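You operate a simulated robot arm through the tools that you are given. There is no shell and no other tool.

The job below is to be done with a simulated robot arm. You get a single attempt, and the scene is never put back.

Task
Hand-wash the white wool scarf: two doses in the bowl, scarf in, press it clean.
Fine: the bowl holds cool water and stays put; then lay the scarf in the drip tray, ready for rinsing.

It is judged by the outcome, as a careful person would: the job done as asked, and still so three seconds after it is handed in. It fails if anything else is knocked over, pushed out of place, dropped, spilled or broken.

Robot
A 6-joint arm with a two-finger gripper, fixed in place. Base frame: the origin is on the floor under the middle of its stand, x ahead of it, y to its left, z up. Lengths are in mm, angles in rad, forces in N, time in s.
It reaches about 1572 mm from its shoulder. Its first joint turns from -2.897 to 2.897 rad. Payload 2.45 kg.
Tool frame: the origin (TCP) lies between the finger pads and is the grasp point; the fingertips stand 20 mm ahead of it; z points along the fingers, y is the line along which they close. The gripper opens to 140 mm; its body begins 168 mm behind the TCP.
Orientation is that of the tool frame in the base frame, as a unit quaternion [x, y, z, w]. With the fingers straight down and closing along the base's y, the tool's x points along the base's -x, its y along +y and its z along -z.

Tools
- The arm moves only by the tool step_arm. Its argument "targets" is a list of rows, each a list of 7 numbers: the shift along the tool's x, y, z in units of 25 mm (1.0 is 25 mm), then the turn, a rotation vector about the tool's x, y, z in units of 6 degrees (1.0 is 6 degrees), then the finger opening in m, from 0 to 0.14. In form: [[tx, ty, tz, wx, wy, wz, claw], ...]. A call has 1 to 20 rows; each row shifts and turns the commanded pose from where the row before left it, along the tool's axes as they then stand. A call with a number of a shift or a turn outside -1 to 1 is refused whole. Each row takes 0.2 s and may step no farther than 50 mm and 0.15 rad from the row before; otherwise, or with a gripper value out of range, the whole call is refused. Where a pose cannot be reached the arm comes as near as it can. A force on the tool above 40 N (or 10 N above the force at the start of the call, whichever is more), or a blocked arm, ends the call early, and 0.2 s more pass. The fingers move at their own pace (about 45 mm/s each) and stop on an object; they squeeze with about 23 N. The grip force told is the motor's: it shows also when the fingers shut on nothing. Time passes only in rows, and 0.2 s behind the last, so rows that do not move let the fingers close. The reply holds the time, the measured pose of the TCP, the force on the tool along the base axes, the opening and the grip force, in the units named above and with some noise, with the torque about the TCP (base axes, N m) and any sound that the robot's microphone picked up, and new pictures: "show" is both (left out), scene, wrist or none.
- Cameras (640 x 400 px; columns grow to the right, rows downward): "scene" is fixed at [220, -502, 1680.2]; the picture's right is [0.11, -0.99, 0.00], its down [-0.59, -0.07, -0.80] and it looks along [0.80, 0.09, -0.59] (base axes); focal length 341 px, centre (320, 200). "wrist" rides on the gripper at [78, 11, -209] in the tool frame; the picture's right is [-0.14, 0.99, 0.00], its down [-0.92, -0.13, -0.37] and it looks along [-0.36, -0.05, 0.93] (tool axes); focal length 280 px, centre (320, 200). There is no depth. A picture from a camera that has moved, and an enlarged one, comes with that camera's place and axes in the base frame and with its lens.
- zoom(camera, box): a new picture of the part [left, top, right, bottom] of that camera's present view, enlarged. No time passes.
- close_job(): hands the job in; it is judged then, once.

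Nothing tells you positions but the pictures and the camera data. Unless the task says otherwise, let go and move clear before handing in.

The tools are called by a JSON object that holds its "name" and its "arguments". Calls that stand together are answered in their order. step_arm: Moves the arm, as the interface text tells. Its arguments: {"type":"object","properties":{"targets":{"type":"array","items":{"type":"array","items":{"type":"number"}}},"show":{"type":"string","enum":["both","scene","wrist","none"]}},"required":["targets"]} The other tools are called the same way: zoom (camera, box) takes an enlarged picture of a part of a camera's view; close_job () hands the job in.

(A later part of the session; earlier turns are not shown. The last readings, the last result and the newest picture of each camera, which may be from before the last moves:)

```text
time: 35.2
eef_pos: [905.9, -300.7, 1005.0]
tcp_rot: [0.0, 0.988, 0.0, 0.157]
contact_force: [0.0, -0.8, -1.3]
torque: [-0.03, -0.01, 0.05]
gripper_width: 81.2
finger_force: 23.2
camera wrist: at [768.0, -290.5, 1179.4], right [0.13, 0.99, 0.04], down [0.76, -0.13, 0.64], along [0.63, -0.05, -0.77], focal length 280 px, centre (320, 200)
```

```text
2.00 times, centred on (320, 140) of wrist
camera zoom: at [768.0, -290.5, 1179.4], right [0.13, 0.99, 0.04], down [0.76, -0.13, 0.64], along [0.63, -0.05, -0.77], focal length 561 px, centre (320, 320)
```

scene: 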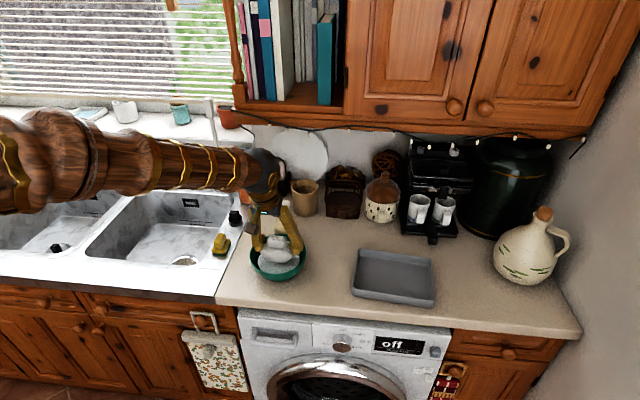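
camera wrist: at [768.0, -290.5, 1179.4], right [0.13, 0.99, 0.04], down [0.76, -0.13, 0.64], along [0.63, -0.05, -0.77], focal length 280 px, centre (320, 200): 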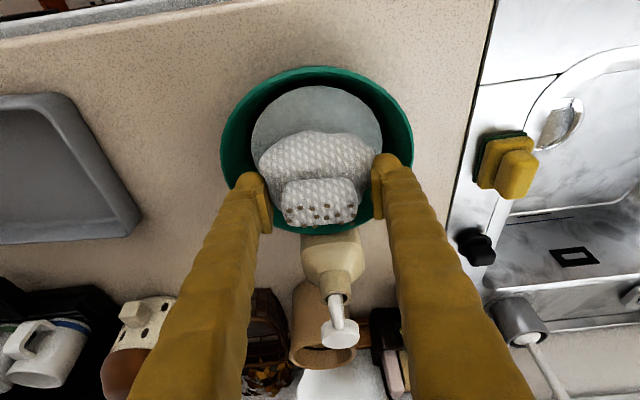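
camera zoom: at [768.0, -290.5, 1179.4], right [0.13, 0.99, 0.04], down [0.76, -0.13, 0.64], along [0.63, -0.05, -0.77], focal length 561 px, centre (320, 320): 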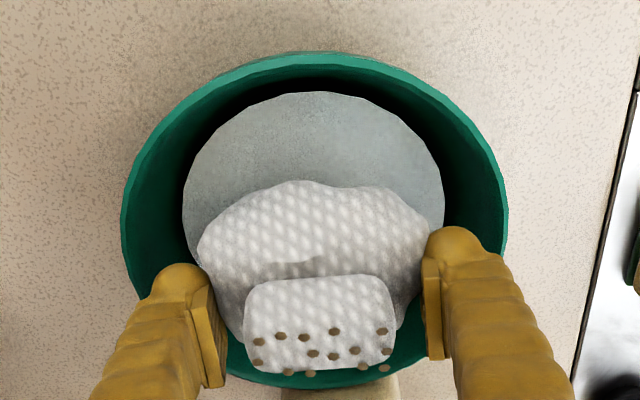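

{"name": "step_arm", "arguments": {"targets": [[0.0494, 0, 0.152, 0, 0, 0, 0.05], [0, 0, 0, 0, 0, 0, 0.085], [0, 0, 0, 0, 0, 0, 0.09], [0, 0, 0, 0, 0, 0, 0.095], [0, 0, 0, 0, 0, 0, 0.095]]}}

{"name": "zoom", "arguments": {"camera": "scene", "box": [230, 190, 330, 290]}}

{"name": "zoom", "arguments": {"camera": "wrist", "box": [200, 40, 440, 240]}}

```text
time: 36.4
eef_pos: [906.5, -301.4, 999.2]
tcp_rot: [-0.001, 0.988, 0.0, 0.157]
contact_force: [0.3, 0.2, -0.6]
torque: [0.04, -0.03, 0.02]
gripper_width: 94.7
finger_force: 0.1
camera wrist: at [768.2, -290.0, 1175.3], right [0.13, 0.99, 0.04], down [0.76, -0.13, 0.64], along [0.63, -0.05, -0.77], focal length 280 px, centre (320, 200)
```

scene: 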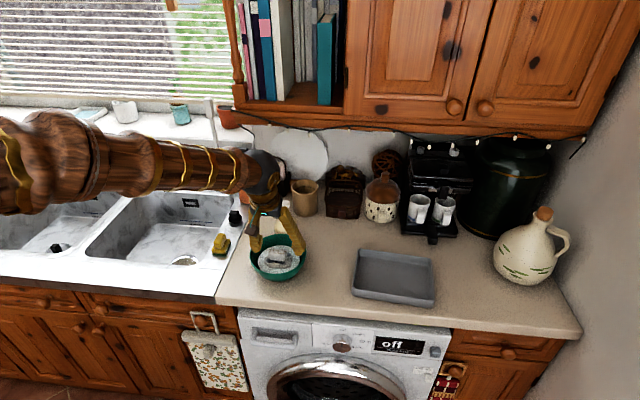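
wrist: 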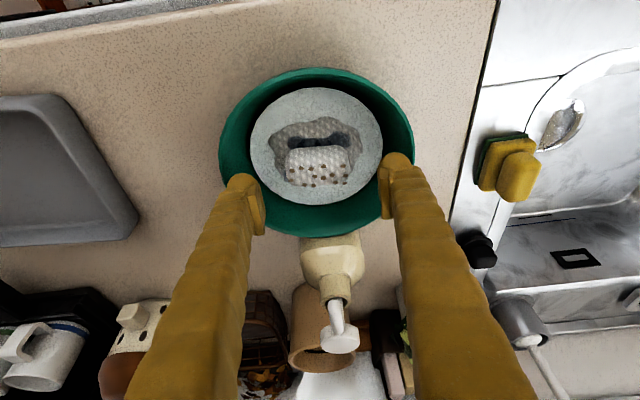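

```text
4.00 times, centred on (280, 240) of scene
camera zoom: at [220.0, -502.0, 1680.2], right [0.11, -0.99, 0.0], down [-0.59, -0.07, -0.8], along [0.8, 0.09, -0.59], focal length 1365 px, centre (480, 40)
```

zoom: 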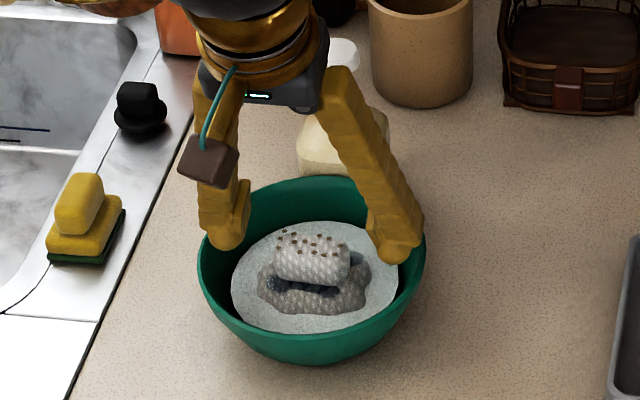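

```text
2.00 times, centred on (320, 140) of wrist
camera zoom: at [768.2, -290.0, 1175.3], right [0.13, 0.99, 0.04], down [0.76, -0.13, 0.64], along [0.63, -0.05, -0.77], focal length 561 px, centre (320, 320)
```

zoom: 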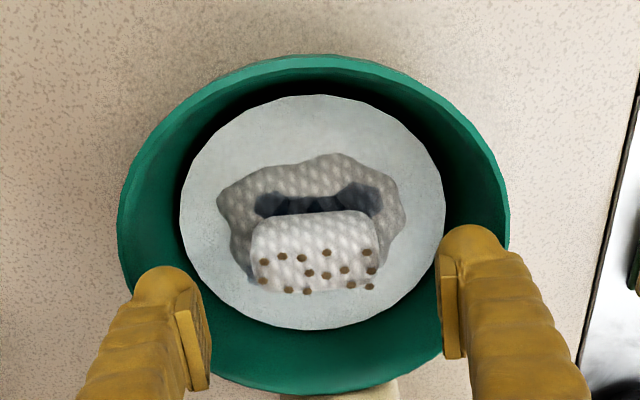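

The scarf is in the suds with the stained roll on top at about (901, -300). I'll rise, close the fingers and press it down gently.

{"name": "step_arm", "arguments": {"targets": [[-0.309, 0, -0.951, 0, 0, 0, 0.095], [-0.309, 0, -0.951, 0, 0, 0, 0.095], [0, 0, 0, 0, 0, 0, 0.0], [0, 0, 0, 0, 0, 0, 0.0], [0, 0, 0, 0, 0, 0, 0.0], [0, 0, 0, 0, 0, 0, 0.0], [0, 0, 0, 0, 0, 0, 0.0], [0, 0, 0, 0, 0, 0, 0.0]]}}

{"name": "zoom", "arguments": {"camera": "scene", "box": [230, 190, 330, 290]}}

{"name": "zoom", "arguments": {"camera": "wrist", "box": [200, 40, 440, 240]}}

```text
time: 38.2
eef_pos: [907.1, -300.1, 1050.7]
tcp_rot: [0.0, 0.988, 0.0, 0.156]
contact_force: [0.5, 0.6, -0.1]
torque: [-0.03, 0.0, 0.0]
gripper_width: 0.0
finger_force: 23.2
camera wrist: at [768.7, -289.3, 1225.4], right [0.13, 0.99, 0.04], down [0.76, -0.13, 0.64], along [0.63, -0.05, -0.77], focal length 280 px, centre (320, 200)
```

scene: 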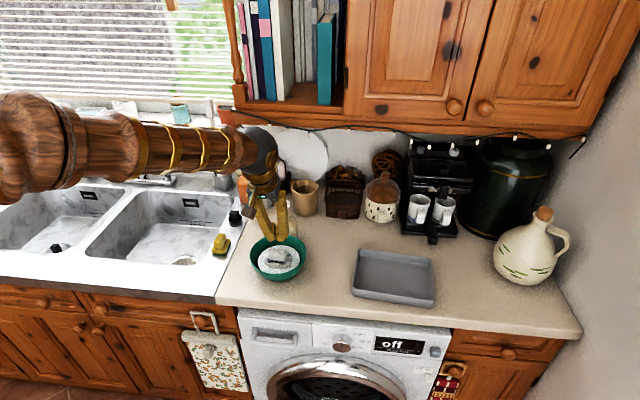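
wrist: 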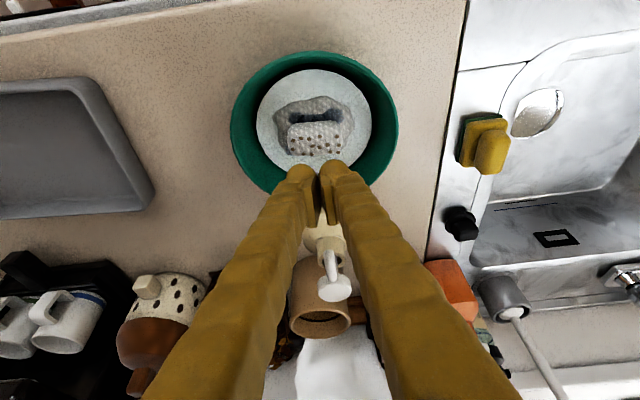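

```text
4.00 times, centred on (280, 240) of scene
camera zoom: at [220.0, -502.0, 1680.2], right [0.11, -0.99, 0.0], down [-0.59, -0.07, -0.8], along [0.8, 0.09, -0.59], focal length 1365 px, centre (480, 40)
```

zoom: 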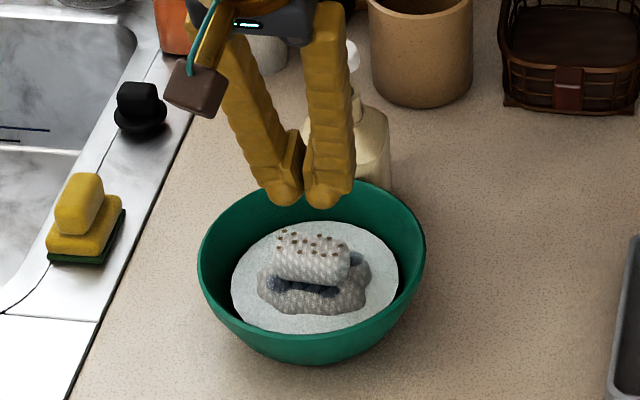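

```text
2.00 times, centred on (320, 140) of wrist
camera zoom: at [768.7, -289.3, 1225.4], right [0.13, 0.99, 0.04], down [0.76, -0.13, 0.64], along [0.63, -0.05, -0.77], focal length 561 px, centre (320, 320)
```

zoom: 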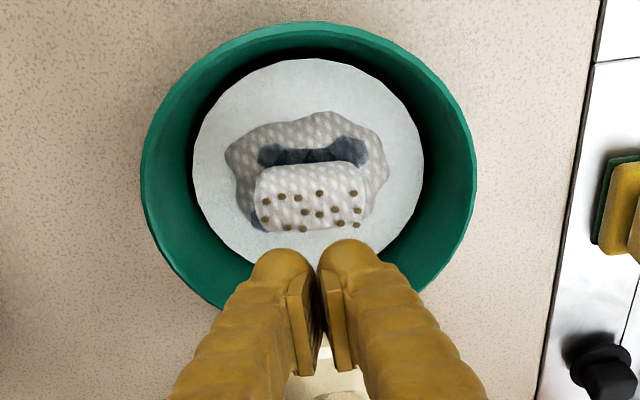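

{"name": "step_arm", "arguments": {"targets": [[0.01, 0, 0.4175, 0, 0, 0, 0.0], [0.1236, 0, 0.3804, 0, 0, 0, 0.0], [0.1236, 0, 0.3804, 0, 0, 0, 0.0], [0.1236, 0, 0.3804, 0, 0, 0, 0.0], [0.1236, 0, 0.3804, 0, 0, 0, 0.0]], "show": "none"}}

{"name": "zoom", "arguments": {"camera": "scene", "box": [230, 190, 330, 290]}}

{"name": "zoom", "arguments": {"camera": "wrist", "box": [240, 60, 400, 200]}}

```text
time: 39.4
eef_pos: [910.5, -302.5, 1009.0]
tcp_rot: [0.001, 0.987, -0.002, 0.16]
contact_force: [-5.3, 1.0, 14.3]
torque: [0.06, 0.24, -0.01]
gripper_width: 6.3
finger_force: 22.7
stopped in row 5: the force on the tool passed its limit at 56 N (the readings are from after the stop); the commanded pose is now the measured one
```

```text
4.00 times, centred on (280, 240) of scene
camera zoom: at [220.0, -502.0, 1680.2], right [0.11, -0.99, 0.0], down [-0.59, -0.07, -0.8], along [0.8, 0.09, -0.59], focal length 1365 px, centre (480, 40)
```

zoom: 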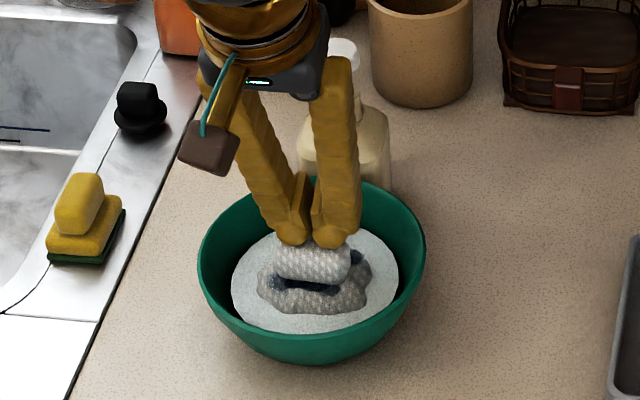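

```text
2.86 times, centred on (320, 130) of wrist
camera zoom: at [770.5, -290.5, 1182.9], right [0.13, 0.99, 0.04], down [0.76, -0.13, 0.64], along [0.64, -0.05, -0.77], focal length 801 px, centre (320, 400)
```

zoom: 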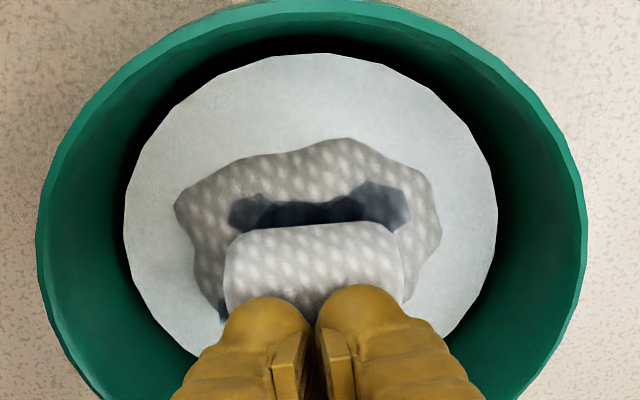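

I met the scarf sooner than expected (roll top about z≈984) and the call stopped on force. The bowl and bottle look undisturbed, so I'll lift off and check the stains, then press more gently.

{"name": "step_arm", "arguments": {"targets": [[-0.0618, 0, -0.19, 0, 0, 0, 0.0], [-0.1236, 0, -0.3804, 0, 0, 0, 0.0], [-0.1854, 0, -0.5706, 0, 0, 0, 0.0], [0, 0, 0, 0, 0, 0, 0.0]]}}

{"name": "zoom", "arguments": {"camera": "scene", "box": [240, 220, 320, 280]}}

{"name": "zoom", "arguments": {"camera": "wrist", "box": [220, 40, 420, 200]}}

```text
time: 40.4
eef_pos: [908.9, -300.6, 1036.6]
tcp_rot: [0.001, 0.987, -0.001, 0.159]
contact_force: [0.2, -1.1, 0.1]
torque: [-0.02, -0.02, -0.02]
gripper_width: 0.0
finger_force: 22.7
camera wrist: at [770.3, -290.8, 1211.3], right [0.13, 0.99, 0.04], down [0.76, -0.13, 0.64], along [0.64, -0.05, -0.77], focal length 280 px, centre (320, 200)
```

scene: 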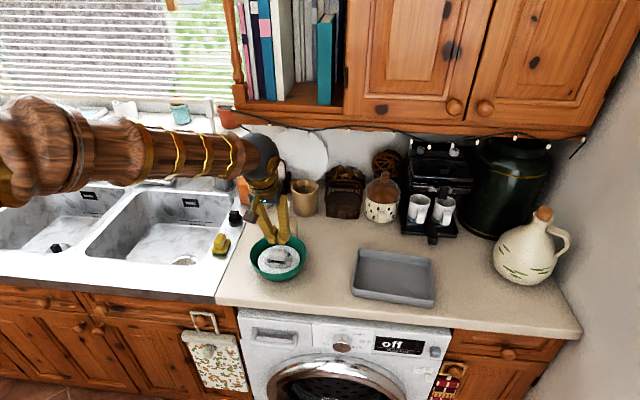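
wrist: 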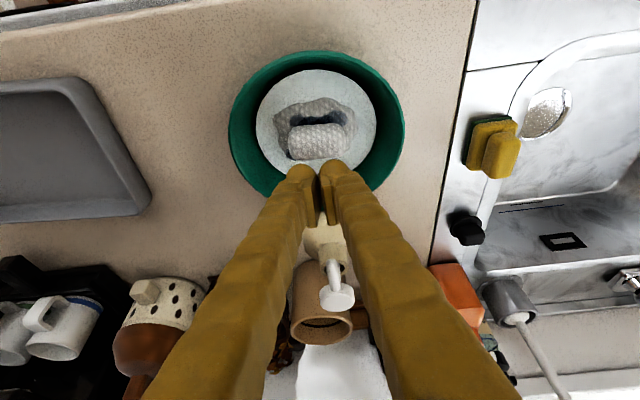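

```text
6.67 times, centred on (280, 250) of scene
camera zoom: at [220.0, -502.0, 1680.2], right [0.11, -0.99, 0.0], down [-0.59, -0.07, -0.8], along [0.8, 0.09, -0.59], focal length 2275 px, centre (587, -133)
```

zoom: 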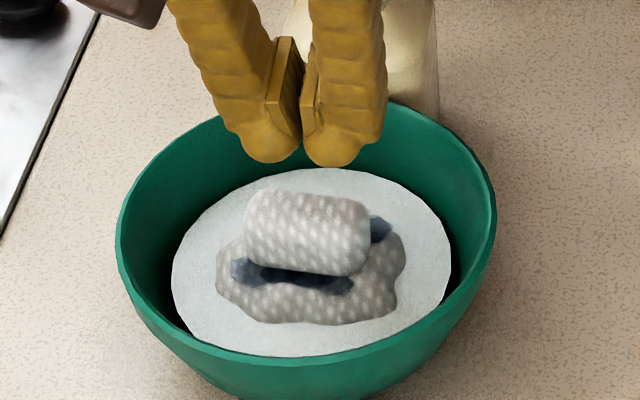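

```text
2.50 times, centred on (320, 120) of wrist
camera zoom: at [770.3, -290.8, 1211.3], right [0.13, 0.99, 0.04], down [0.76, -0.13, 0.64], along [0.64, -0.05, -0.77], focal length 701 px, centre (320, 400)
```

zoom: 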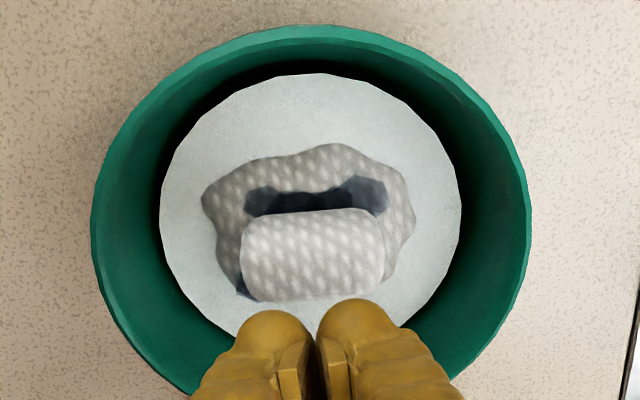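

One press in the suds has cleared all the brown specks; the scarf looks clean and the bowl hasn't moved. Next I'll open to 70 mm and grasp the roll from above, keeping the tips off the bowl wall.

{"name": "step_arm", "arguments": {"targets": [[0.1522, 0, -0.0494, 0, 0, 0, 0.07], [0.1522, 0, -0.0494, 0, 0, 0, 0.07], [0, 0, 0, 0, 0, 0, 0.07], [0, 0, 0, 0, 0, 0, 0.07], [0.1236, 0, 0.3804, 0, 0, 0, 0.07], [0.0618, 0, 0.19, 0, 0, 0, 0.07], [0.0618, 0, 0.19, 0, 0, 0, 0.07]]}}

{"name": "zoom", "arguments": {"camera": "scene", "box": [230, 200, 330, 280]}}

{"name": "zoom", "arguments": {"camera": "wrist", "box": [220, 80, 420, 230]}}

```text
time: 42.0
eef_pos: [903.2, -302.4, 1016.4]
tcp_rot: [0.0, 0.987, -0.001, 0.16]
contact_force: [-0.6, -0.3, -0.2]
torque: [-0.01, 0.0, 0.04]
gripper_width: 70.1
finger_force: 0.0
camera wrist: at [762.8, -291.0, 1191.7], right [0.13, 0.99, 0.04], down [0.76, -0.13, 0.64], along [0.64, -0.05, -0.77], focal length 280 px, centre (320, 200)
```

scene: 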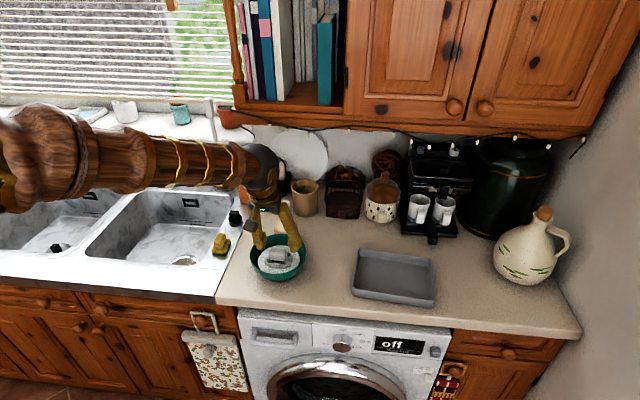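
wrist: 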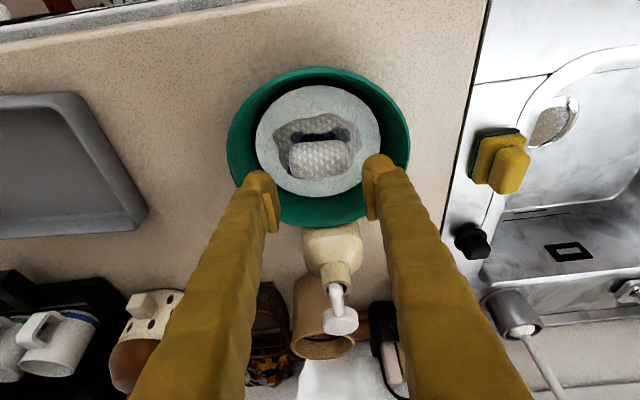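

```text
5.00 times, centred on (280, 240) of scene
camera zoom: at [220.0, -502.0, 1680.2], right [0.11, -0.99, 0.0], down [-0.59, -0.07, -0.8], along [0.8, 0.09, -0.59], focal length 1706 px, centre (520, 0)
```

zoom: 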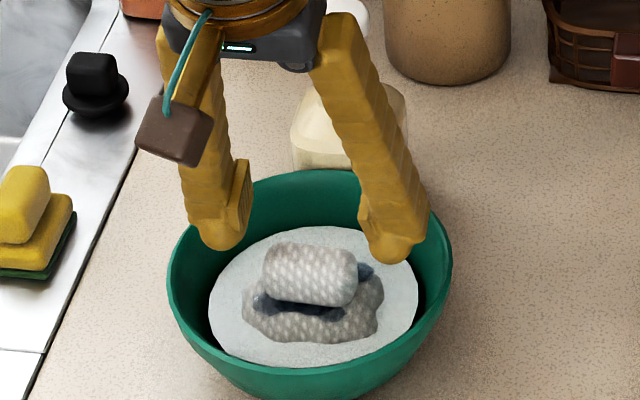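

```text
2.67 times, centred on (320, 155) of wrist
camera zoom: at [762.8, -291.0, 1191.7], right [0.13, 0.99, 0.04], down [0.76, -0.13, 0.64], along [0.64, -0.05, -0.77], focal length 748 px, centre (320, 320)
```

zoom: 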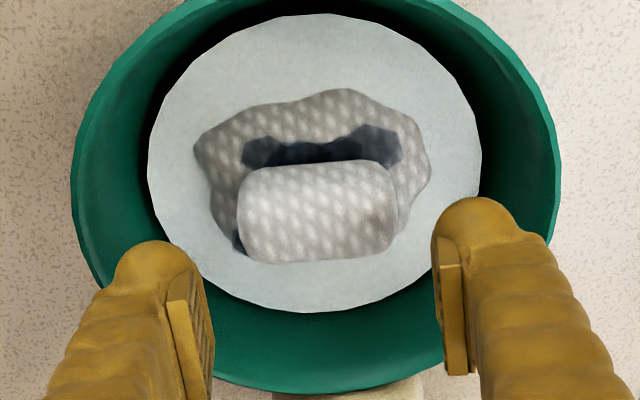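

{"name": "zoom", "arguments": {"camera": "wrist", "box": [270, 110, 370, 185]}}

{"name": "zoom", "arguments": {"camera": "scene", "box": [262, 240, 302, 275]}}

```text
5.33 times, centred on (320, 148) of wrist
camera zoom: at [762.8, -291.0, 1191.7], right [0.13, 0.99, 0.04], down [0.76, -0.13, 0.64], along [0.64, -0.05, -0.77], focal length 1495 px, centre (320, 480)
```

zoom: 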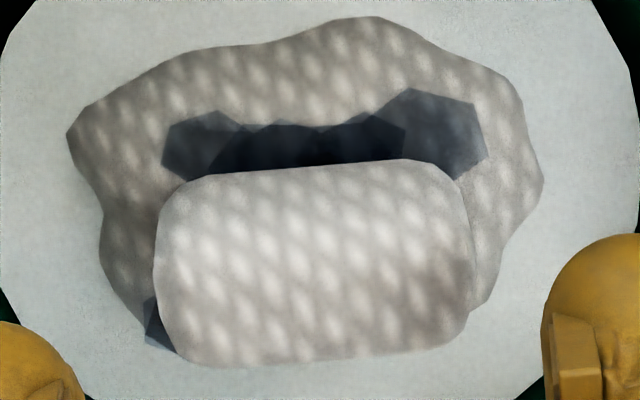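

```text
11.43 times, centred on (282, 258) of scene
camera zoom: at [220.0, -502.0, 1680.2], right [0.11, -0.99, 0.0], down [-0.59, -0.07, -0.8], along [0.8, 0.09, -0.59], focal length 3900 px, centre (754, -457)
```

zoom: 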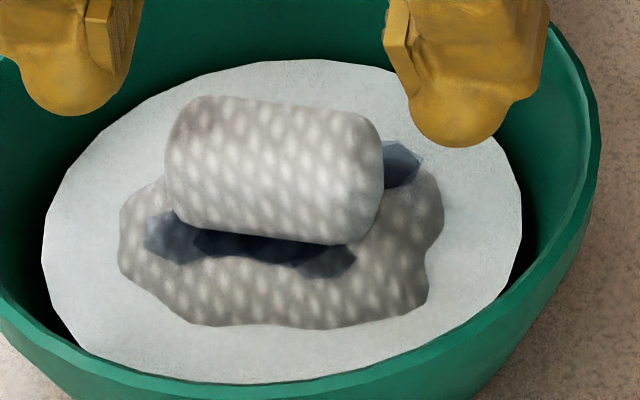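

The scarf shows no specks left from either camera. Descending beside the roll to grasp it.

{"name": "step_arm", "arguments": {"targets": [[0.1236, 0.03, 0.3804, 0, 0, 0, 0.07], [0.1236, 0, 0.3804, 0, 0, 0, 0.07], [0.0742, 0, 0.2283, 0, 0, 0, 0.07], [0.0618, 0, 0.19, 0, 0, 0, 0.07]]}}

{"name": "zoom", "arguments": {"camera": "scene", "box": [230, 200, 330, 280]}}

{"name": "zoom", "arguments": {"camera": "wrist", "box": [220, 80, 420, 230]}}

```text
time: 43.0
eef_pos: [902.0, -301.5, 986.3]
tcp_rot: [0.0, 0.987, -0.001, 0.159]
contact_force: [-0.5, 0.3, -0.6]
torque: [-0.01, 0.0, 0.01]
gripper_width: 70.1
finger_force: 0.0
camera wrist: at [762.9, -290.2, 1161.4], right [0.13, 0.99, 0.04], down [0.76, -0.13, 0.64], along [0.64, -0.05, -0.77], focal length 280 px, centre (320, 200)
```

scene: 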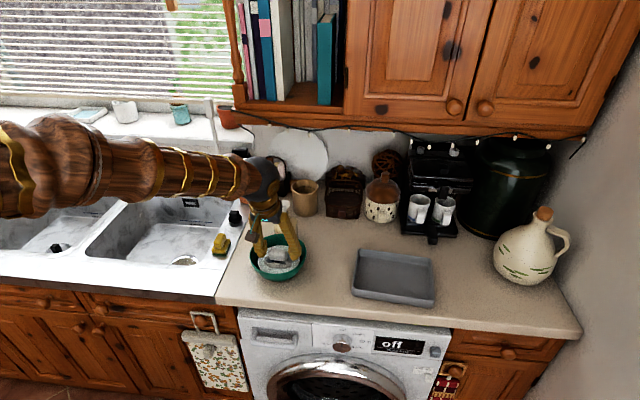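
wrist: 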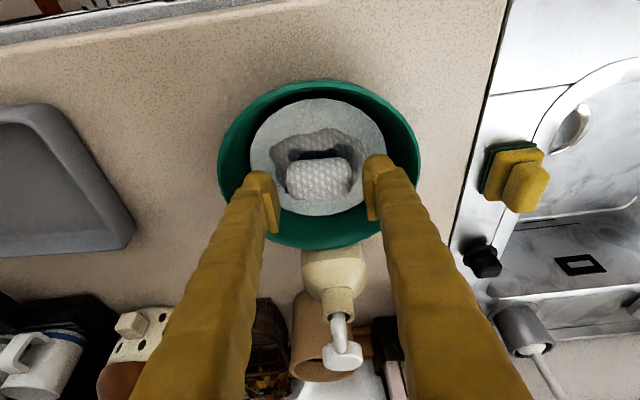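

```text
5.00 times, centred on (280, 240) of scene
camera zoom: at [220.0, -502.0, 1680.2], right [0.11, -0.99, 0.0], down [-0.59, -0.07, -0.8], along [0.8, 0.09, -0.59], focal length 1706 px, centre (520, 0)
```

zoom: 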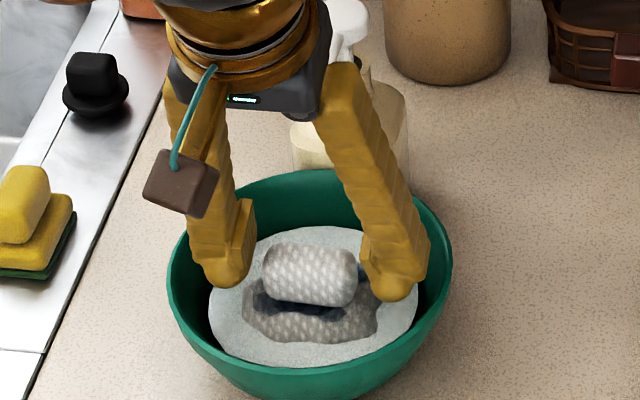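

```text
2.67 times, centred on (320, 155) of wrist
camera zoom: at [762.9, -290.2, 1161.4], right [0.13, 0.99, 0.04], down [0.76, -0.13, 0.64], along [0.64, -0.05, -0.77], focal length 748 px, centre (320, 320)
```

zoom: 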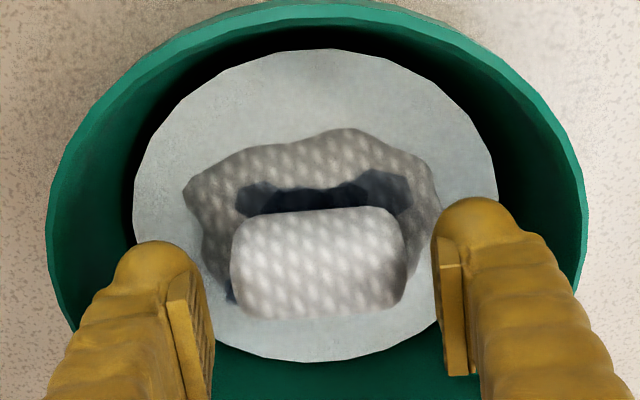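

{"name": "step_arm", "arguments": {"targets": [[0.252, 0, 0.128, 0, 0, 0, 0.07], [0, 0, 0, 0, 0, 0, 0.06], [0, 0, 0, 0, 0, 0, 0.05], [0, 0, 0, 0, 0, 0, 0.04], [0, 0, 0, 0, 0, 0, 0.03], [0, 0, 0, 0, 0, 0, 0.03]]}}

{"name": "zoom", "arguments": {"camera": "scene", "box": [230, 200, 330, 280]}}

{"name": "zoom", "arguments": {"camera": "wrist", "box": [220, 80, 420, 230]}}

```text
time: 44.4
eef_pos: [896.8, -300.5, 982.3]
tcp_rot: [0.0, 0.987, -0.001, 0.159]
contact_force: [-0.9, 0.3, 1.3]
torque: [-0.08, 0.0, -0.03]
gripper_width: 54.1
finger_force: 23.0
camera wrist: at [757.8, -289.7, 1156.4], right [0.13, 0.99, 0.04], down [0.76, -0.13, 0.64], along [0.64, -0.05, -0.77], focal length 280 px, centre (320, 200)
```

scene: 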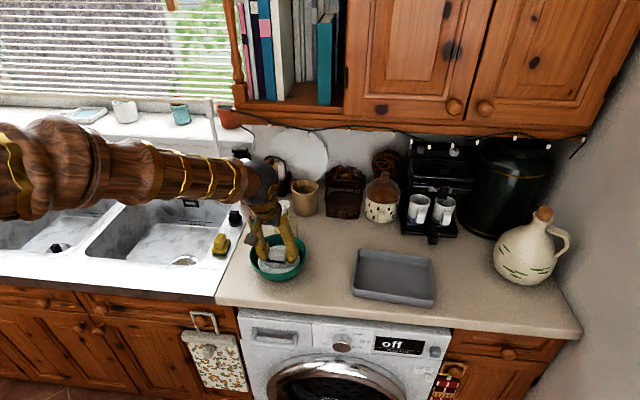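
wrist: 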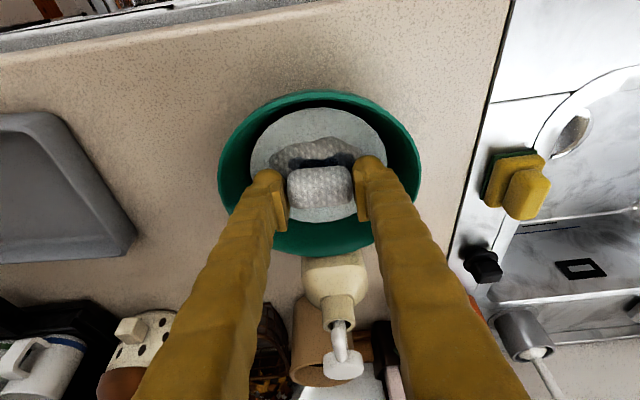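

```text
5.00 times, centred on (280, 240) of scene
camera zoom: at [220.0, -502.0, 1680.2], right [0.11, -0.99, 0.0], down [-0.59, -0.07, -0.8], along [0.8, 0.09, -0.59], focal length 1706 px, centre (520, 0)
```

zoom: 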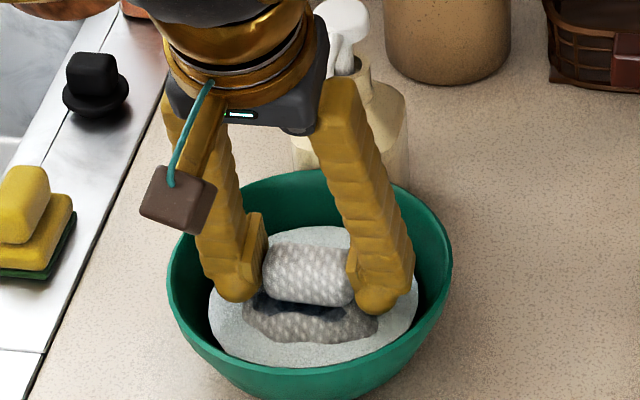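

```text
2.67 times, centred on (320, 155) of wrist
camera zoom: at [757.8, -289.7, 1156.4], right [0.13, 0.99, 0.04], down [0.76, -0.13, 0.64], along [0.64, -0.05, -0.77], focal length 748 px, centre (320, 320)
```

zoom: 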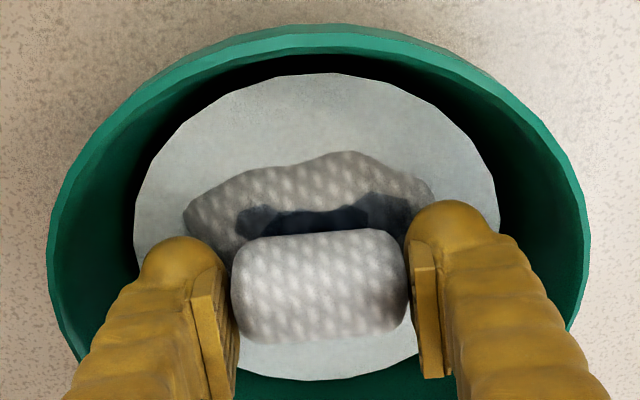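

The roll is gripped (54 mm, 23 N). Lifting slowly to let it drain over the bowl.

{"name": "step_arm", "arguments": {"targets": [[0, 0, 0, 0, 0, 0, 0.03], [-0.0618, 0, -0.19, 0, 0, 0, 0.03], [-0.0618, 0, -0.19, 0, 0, 0, 0.03], [-0.0618, 0, -0.19, 0, 0, 0, 0.03], [-0.0618, 0, -0.19, 0, 0, 0, 0.03], [-0.0618, 0, -0.19, 0, 0, 0, 0.03], [-0.0618, 0, -0.19, 0, 0, 0, 0.03], [-0.0618, 0, -0.19, 0, 0, 0, 0.03], [-0.0618, 0, -0.19, 0, 0, 0, 0.03]]}}

{"name": "zoom", "arguments": {"camera": "scene", "box": [230, 190, 330, 280]}}

{"name": "zoom", "arguments": {"camera": "wrist", "box": [220, 80, 420, 230]}}

```text
time: 46.4
eef_pos: [897.5, -300.0, 1022.1]
tcp_rot: [0.0, 0.987, -0.001, 0.159]
contact_force: [-0.2, 0.2, -0.1]
torque: [0.0, 0.02, 0.03]
gripper_width: 53.5
finger_force: 23.1
camera wrist: at [757.8, -289.5, 1196.0], right [0.13, 0.99, 0.04], down [0.76, -0.13, 0.64], along [0.64, -0.05, -0.77], focal length 280 px, centre (320, 200)
```

scene: 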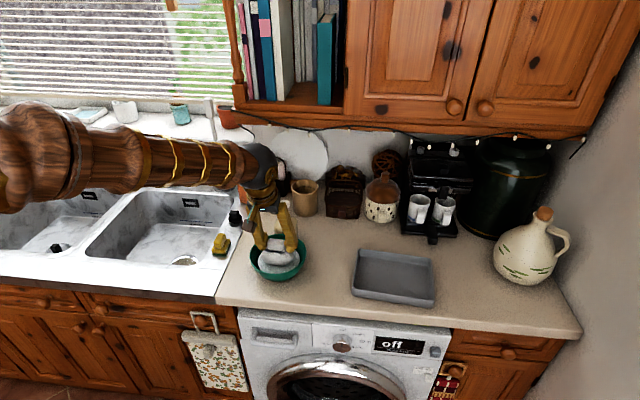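
wrist: 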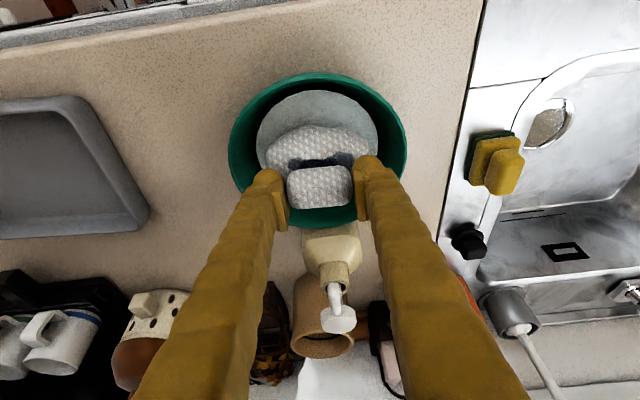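

```text
4.44 times, centred on (280, 235) of scene
camera zoom: at [220.0, -502.0, 1680.2], right [0.11, -0.99, 0.0], down [-0.59, -0.07, -0.8], along [0.8, 0.09, -0.59], focal length 1517 px, centre (498, 44)
```

zoom: 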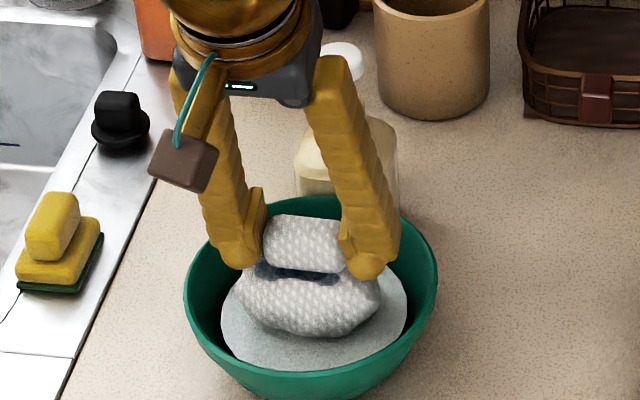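

```text
2.67 times, centred on (320, 155) of wrist
camera zoom: at [757.8, -289.5, 1196.0], right [0.13, 0.99, 0.04], down [0.76, -0.13, 0.64], along [0.64, -0.05, -0.77], focal length 748 px, centre (320, 320)
```

zoom: 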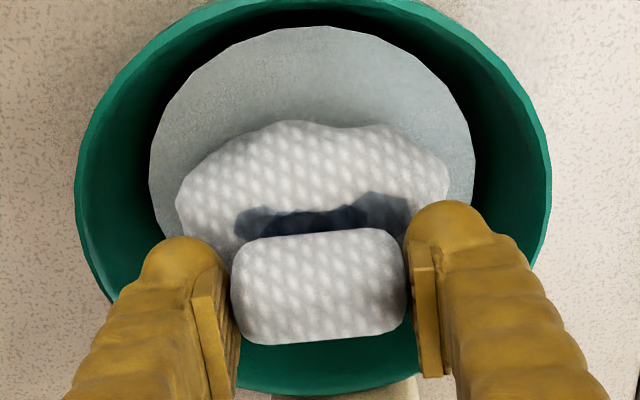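

It's still partly in the water. I'll raise it clear of the rim and hold it over the bowl a few seconds to drip.

{"name": "step_arm", "arguments": {"targets": [[-0.1236, 0, -0.3804, 0, 0, 0, 0.03], [-0.1236, 0, -0.3804, 0, 0, 0, 0.03], [-0.1236, 0, -0.3804, 0, 0, 0, 0.03], [-0.1236, 0, -0.3804, 0, 0, 0, 0.03], [0, 0, 0, 0, 0, 0, 0.03], [0, 0, 0, 0, 0, 0, 0.03], [0, 0, 0, 0, 0, 0, 0.03], [0, 0, 0, 0, 0, 0, 0.03], [0, 0, 0, 0, 0, 0, 0.03], [0, 0, 0, 0, 0, 0, 0.03], [0, 0, 0, 0, 0, 0, 0.03], [0, 0, 0, 0, 0, 0, 0.03], [0, 0, 0, 0, 0, 0, 0.03], [0, 0, 0, 0, 0, 0, 0.03], [0, 0, 0, 0, 0, 0, 0.03], [0, 0, 0, 0, 0, 0, 0.03], [0, 0, 0, 0, 0, 0, 0.03], [0, 0, 0, 0, 0, 0, 0.03], [0, 0, 0, 0, 0, 0, 0.03], [0, 0, 0, 0, 0, 0, 0.03]]}}

{"name": "zoom", "arguments": {"camera": "scene", "box": [230, 180, 330, 280]}}

{"name": "zoom", "arguments": {"camera": "wrist", "box": [220, 40, 420, 230]}}

```text
time: 50.6
eef_pos: [896.8, -300.3, 1061.5]
tcp_rot: [0.0, 0.987, -0.002, 0.159]
contact_force: [0.1, 0.0, -0.2]
torque: [0.01, 0.04, 0.02]
gripper_width: 53.1
finger_force: 23.1
camera wrist: at [757.6, -289.7, 1236.2], right [0.13, 0.99, 0.04], down [0.76, -0.13, 0.64], along [0.64, -0.05, -0.77], focal length 280 px, centre (320, 200)
```

scene: 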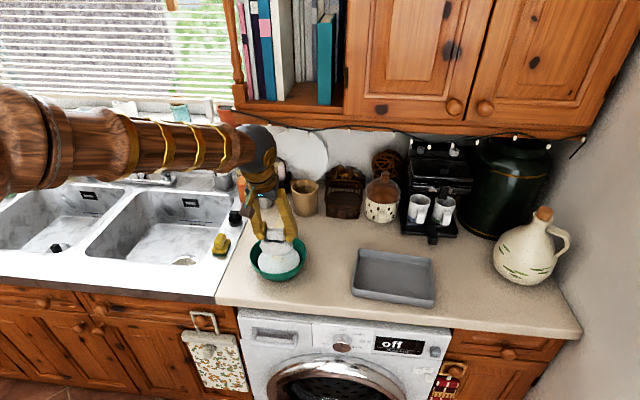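
wrist: 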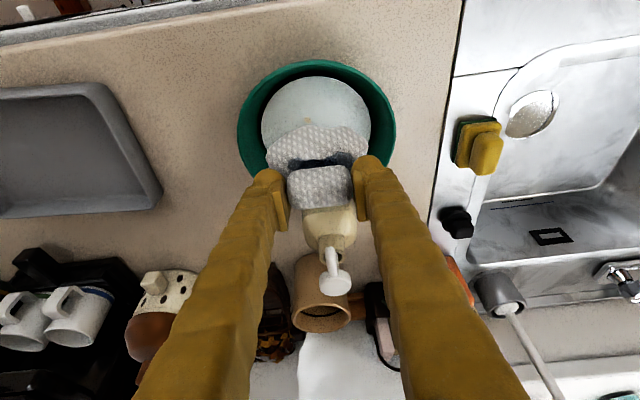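

```text
4.00 times, centred on (280, 230) of scene
camera zoom: at [220.0, -502.0, 1680.2], right [0.11, -0.99, 0.0], down [-0.59, -0.07, -0.8], along [0.8, 0.09, -0.59], focal length 1365 px, centre (480, 80)
```

zoom: 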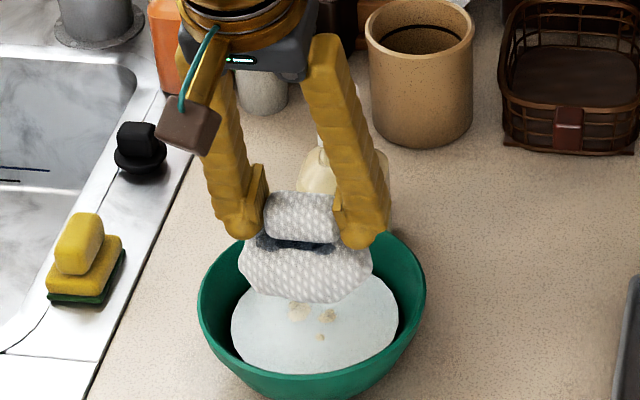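

```text
2.11 times, centred on (320, 135) of wrist
camera zoom: at [757.6, -289.7, 1236.2], right [0.13, 0.99, 0.04], down [0.76, -0.13, 0.64], along [0.64, -0.05, -0.77], focal length 590 px, centre (320, 337)
```

zoom: 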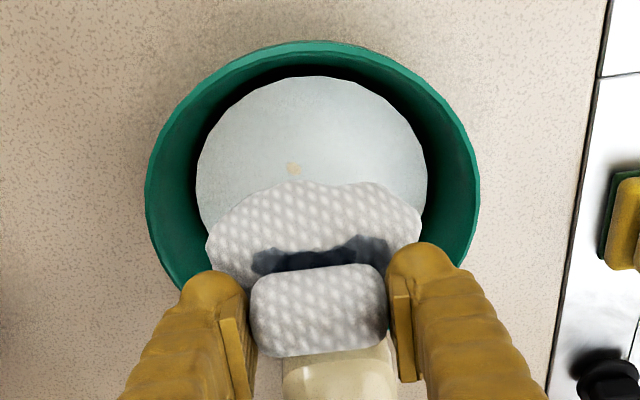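

{"name": "zoom", "arguments": {"camera": "wrist", "box": [260, 115, 380, 210]}}

{"name": "zoom", "arguments": {"camera": "scene", "box": [255, 222, 305, 262]}}

```text
4.21 times, centred on (320, 162) of wrist
camera zoom: at [757.6, -289.7, 1236.2], right [0.13, 0.99, 0.04], down [0.76, -0.13, 0.64], along [0.64, -0.05, -0.77], focal length 1181 px, centre (320, 358)
```

zoom: 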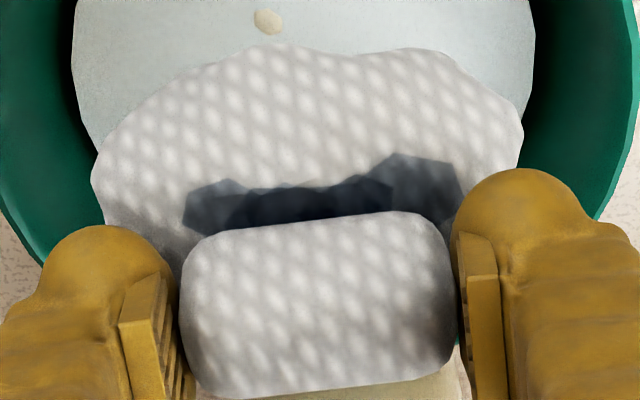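

```text
10.00 times, centred on (280, 242) of scene
camera zoom: at [220.0, -502.0, 1680.2], right [0.11, -0.99, 0.0], down [-0.59, -0.07, -0.8], along [0.8, 0.09, -0.59], focal length 3413 px, centre (720, -220)
```

zoom: 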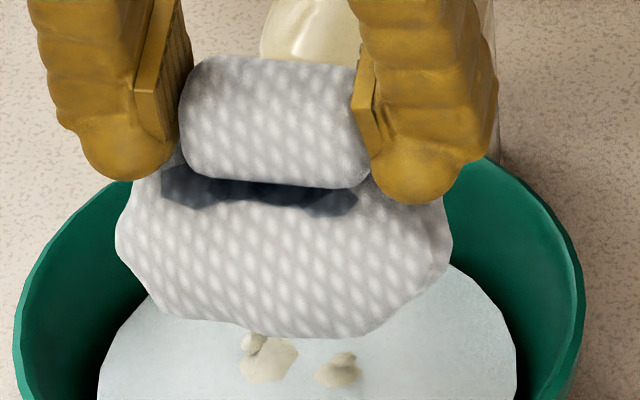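

The scarf is clean and wet, and has drained over the bowl. The tray's centre is about (895, -635); I'll carry the scarf there at a safe height.

{"name": "step_arm", "arguments": {"targets": [[0, -0.957, 0, 0, 0, 0, 0.03], [0, -0.957, 0, 0, 0, 0, 0.03], [0, -0.957, 0, 0, 0, 0, 0.03], [0, -0.957, 0, 0, 0, 0, 0.03], [0, -0.957, 0, 0, 0, 0, 0.03], [0, -0.957, 0, 0, 0, 0, 0.03], [0, -0.957, 0, 0, 0, 0, 0.03], [0, -0.957, 0, 0, 0, 0, 0.03], [0, -0.957, 0, 0, 0, 0, 0.03], [0, -0.957, 0, 0, 0, 0, 0.03], [0, -0.957, 0, 0, 0, 0, 0.03], [0, -0.957, 0, 0, 0, 0, 0.03], [0, -0.957, 0, 0, 0, 0, 0.03], [0, -0.957, 0, 0, 0, 0, 0.03]]}}

{"name": "zoom", "arguments": {"camera": "scene", "box": [320, 190, 460, 310]}}

```text
time: 53.6
eef_pos: [897.9, -634.7, 1061.3]
tcp_rot: [0.0, 0.987, -0.001, 0.16]
contact_force: [0.7, 0.1, -0.5]
torque: [0.0, 0.01, -0.03]
gripper_width: 52.8
finger_force: 22.8
camera wrist: at [758.0, -623.2, 1236.5], right [0.13, 0.99, 0.04], down [0.76, -0.13, 0.64], along [0.64, -0.05, -0.77], focal length 280 px, centre (320, 200)
```

scene: 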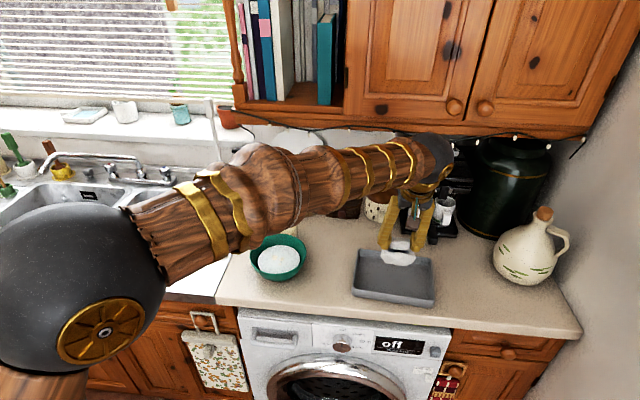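
wrist: 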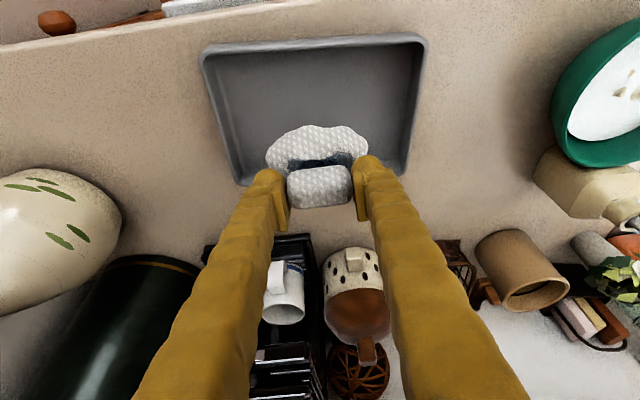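

```text
3.33 times, centred on (390, 250) of scene
camera zoom: at [220.0, -502.0, 1680.2], right [0.11, -0.99, 0.0], down [-0.59, -0.07, -0.8], along [0.8, 0.09, -0.59], focal length 1138 px, centre (87, 33)
```

zoom: 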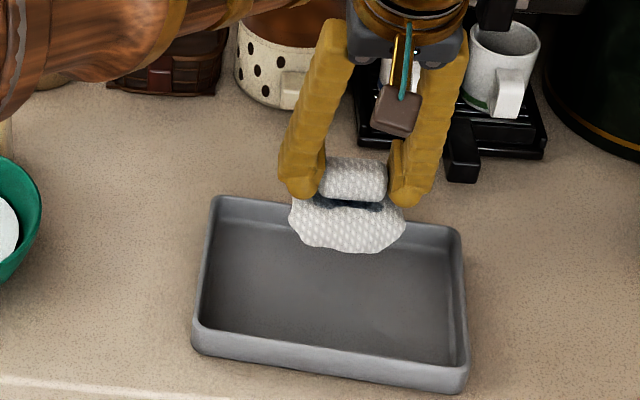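

The scarf hangs right over the middle of the tray. Lowering to just above the tray floor.

{"name": "step_arm", "arguments": {"targets": [[0.1854, 0, 0.5706, 0, 0, 0, 0.03], [0.1854, 0, 0.5706, 0, 0, 0, 0.03], [0.1854, 0, 0.5706, 0, 0, 0, 0.03], [0.1236, 0, 0.3804, 0, 0, 0, 0.03], [0.1236, 0, 0.3804, 0, 0, 0, 0.03], [0.0618, 0, 0.19, 0, 0, 0, 0.03]]}}

{"name": "zoom", "arguments": {"camera": "scene", "box": [330, 200, 450, 310]}}

{"name": "zoom", "arguments": {"camera": "wrist", "box": [200, 40, 440, 220]}}

```text
time: 55.0
eef_pos: [896.8, -634.9, 992.2]
tcp_rot: [0.0, 0.987, -0.001, 0.159]
contact_force: [0.2, 0.1, -1.1]
torque: [0.02, -0.02, 0.0]
gripper_width: 53.1
finger_force: 23.2
camera wrist: at [756.8, -624.5, 1166.6], right [0.13, 0.99, 0.04], down [0.76, -0.13, 0.64], along [0.64, -0.05, -0.77], focal length 280 px, centre (320, 200)
```

scene: 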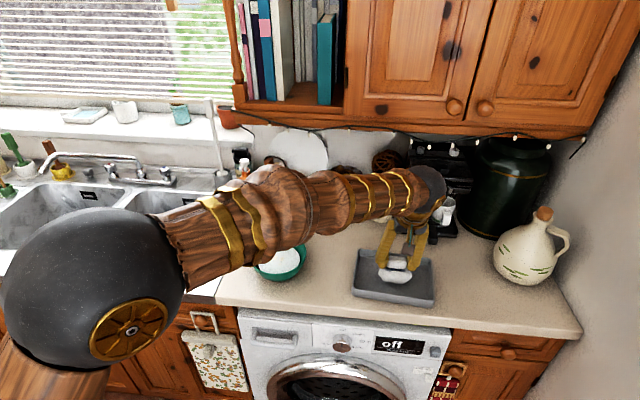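
wrist: 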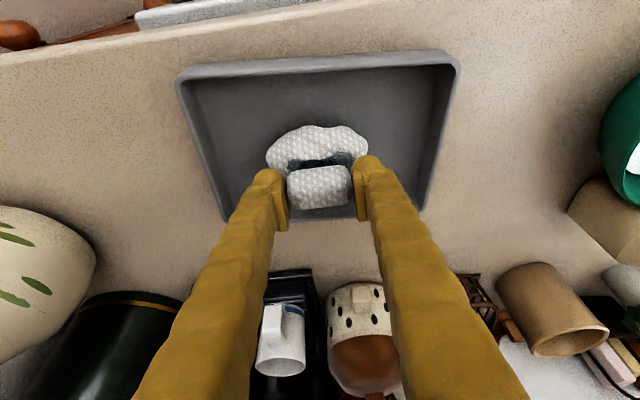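

```text
3.64 times, centred on (390, 255) of scene
camera zoom: at [220.0, -502.0, 1680.2], right [0.11, -0.99, 0.0], down [-0.59, -0.07, -0.8], along [0.8, 0.09, -0.59], focal length 1241 px, centre (66, 0)
```

zoom: 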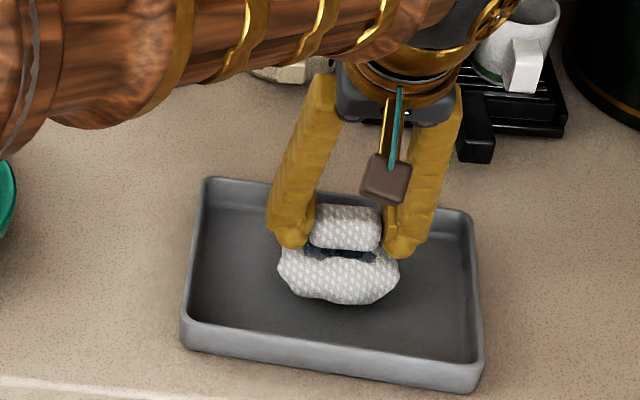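

```text
2.22 times, centred on (320, 130) of wrist
camera zoom: at [756.8, -624.5, 1166.6], right [0.13, 0.99, 0.04], down [0.76, -0.13, 0.64], along [0.64, -0.05, -0.77], focal length 623 px, centre (320, 356)
```

zoom: 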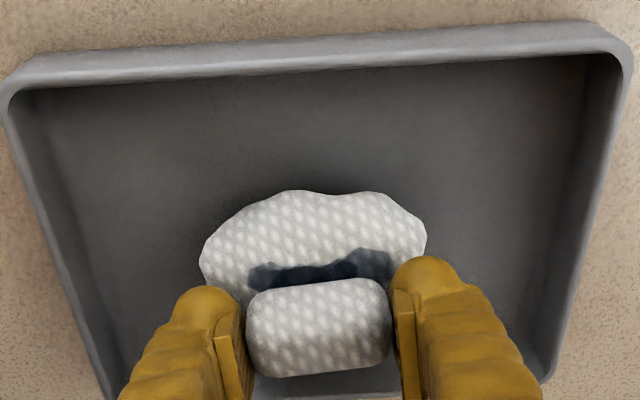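

{"name": "step_arm", "arguments": {"targets": [[0.0494, 0, 0.1522, 0, 0, 0, 0.03], [0.0494, 0, 0.1522, 0, 0, 0, 0.03], [0.0494, 0, 0.1522, 0, 0, 0, 0.03], [0.0371, 0, 0.1141, 0, 0, 0, 0.03]], "show": "none"}}

{"name": "zoom", "arguments": {"camera": "scene", "box": [350, 220, 430, 290]}}

```text
time: 56.0
eef_pos: [895.9, -635.1, 977.4]
tcp_rot: [0.0, 0.987, -0.001, 0.161]
contact_force: [-5.4, 4.4, 19.0]
torque: [0.41, 0.31, -0.03]
gripper_width: 52.9
finger_force: 23.0
```

```text
5.71 times, centred on (390, 255) of scene
camera zoom: at [220.0, -502.0, 1680.2], right [0.11, -0.99, 0.0], down [-0.59, -0.07, -0.8], along [0.8, 0.09, -0.59], focal length 1950 px, centre (-80, -114)
```

zoom: 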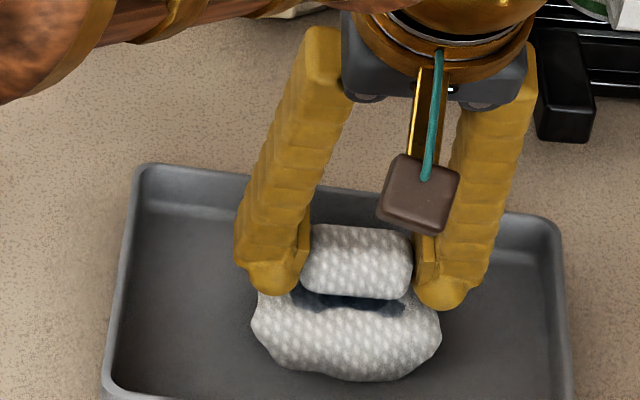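

The scarf has touched down on the tray floor (19 N). I'll ease up slightly and release.

{"name": "step_arm", "arguments": {"targets": [[-0.0309, 0, -0.0951, 0, 0, 0, 0.05], [0, 0, 0, 0, 0, 0, 0.06], [0, 0, 0, 0, 0, 0, 0.07], [0, 0, 0, 0, 0, 0, 0.08], [0, 0, 0, 0, 0, 0, 0.08]]}}

{"name": "zoom", "arguments": {"camera": "scene", "box": [340, 210, 440, 305]}}

{"name": "zoom", "arguments": {"camera": "wrist", "box": [200, 40, 440, 220]}}

```text
time: 57.2
eef_pos: [896.1, -635.5, 978.5]
tcp_rot: [0.0, 0.987, -0.001, 0.159]
contact_force: [0.0, -0.3, -0.2]
torque: [0.01, 0.05, 0.0]
gripper_width: 80.1
finger_force: 0.0
camera wrist: at [757.0, -624.5, 1153.6], right [0.13, 0.99, 0.04], down [0.76, -0.13, 0.64], along [0.64, -0.05, -0.77], focal length 280 px, centre (320, 200)
```

scene: 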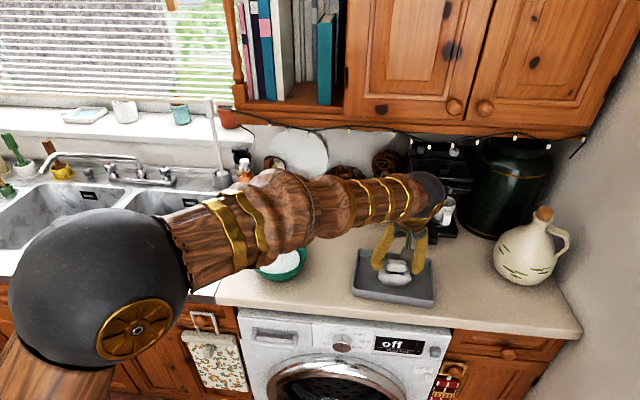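
wrist: 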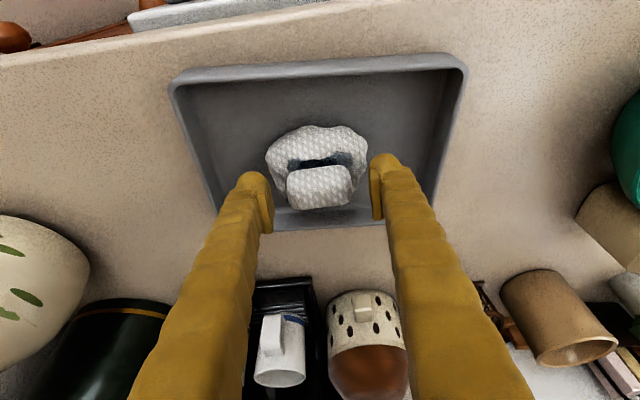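

```text
4.21 times, centred on (390, 258) of scene
camera zoom: at [220.0, -502.0, 1680.2], right [0.11, -0.99, 0.0], down [-0.59, -0.07, -0.8], along [0.8, 0.09, -0.59], focal length 1437 px, centre (25, -42)
```

zoom: 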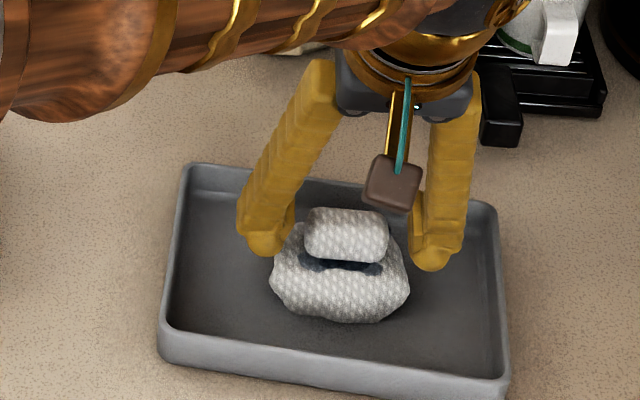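

```text
2.22 times, centred on (320, 130) of wrist
camera zoom: at [757.0, -624.5, 1153.6], right [0.13, 0.99, 0.04], down [0.76, -0.13, 0.64], along [0.64, -0.05, -0.77], focal length 623 px, centre (320, 356)
```

zoom: 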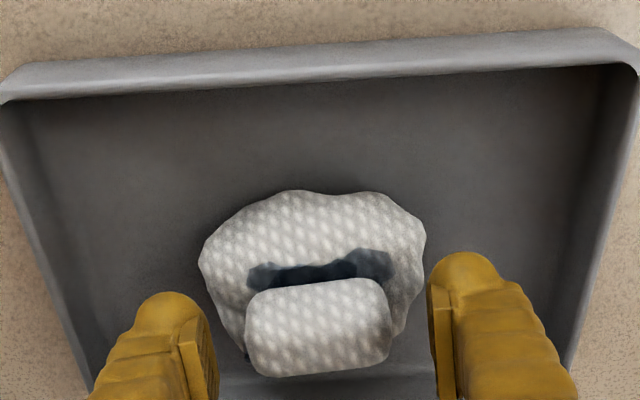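

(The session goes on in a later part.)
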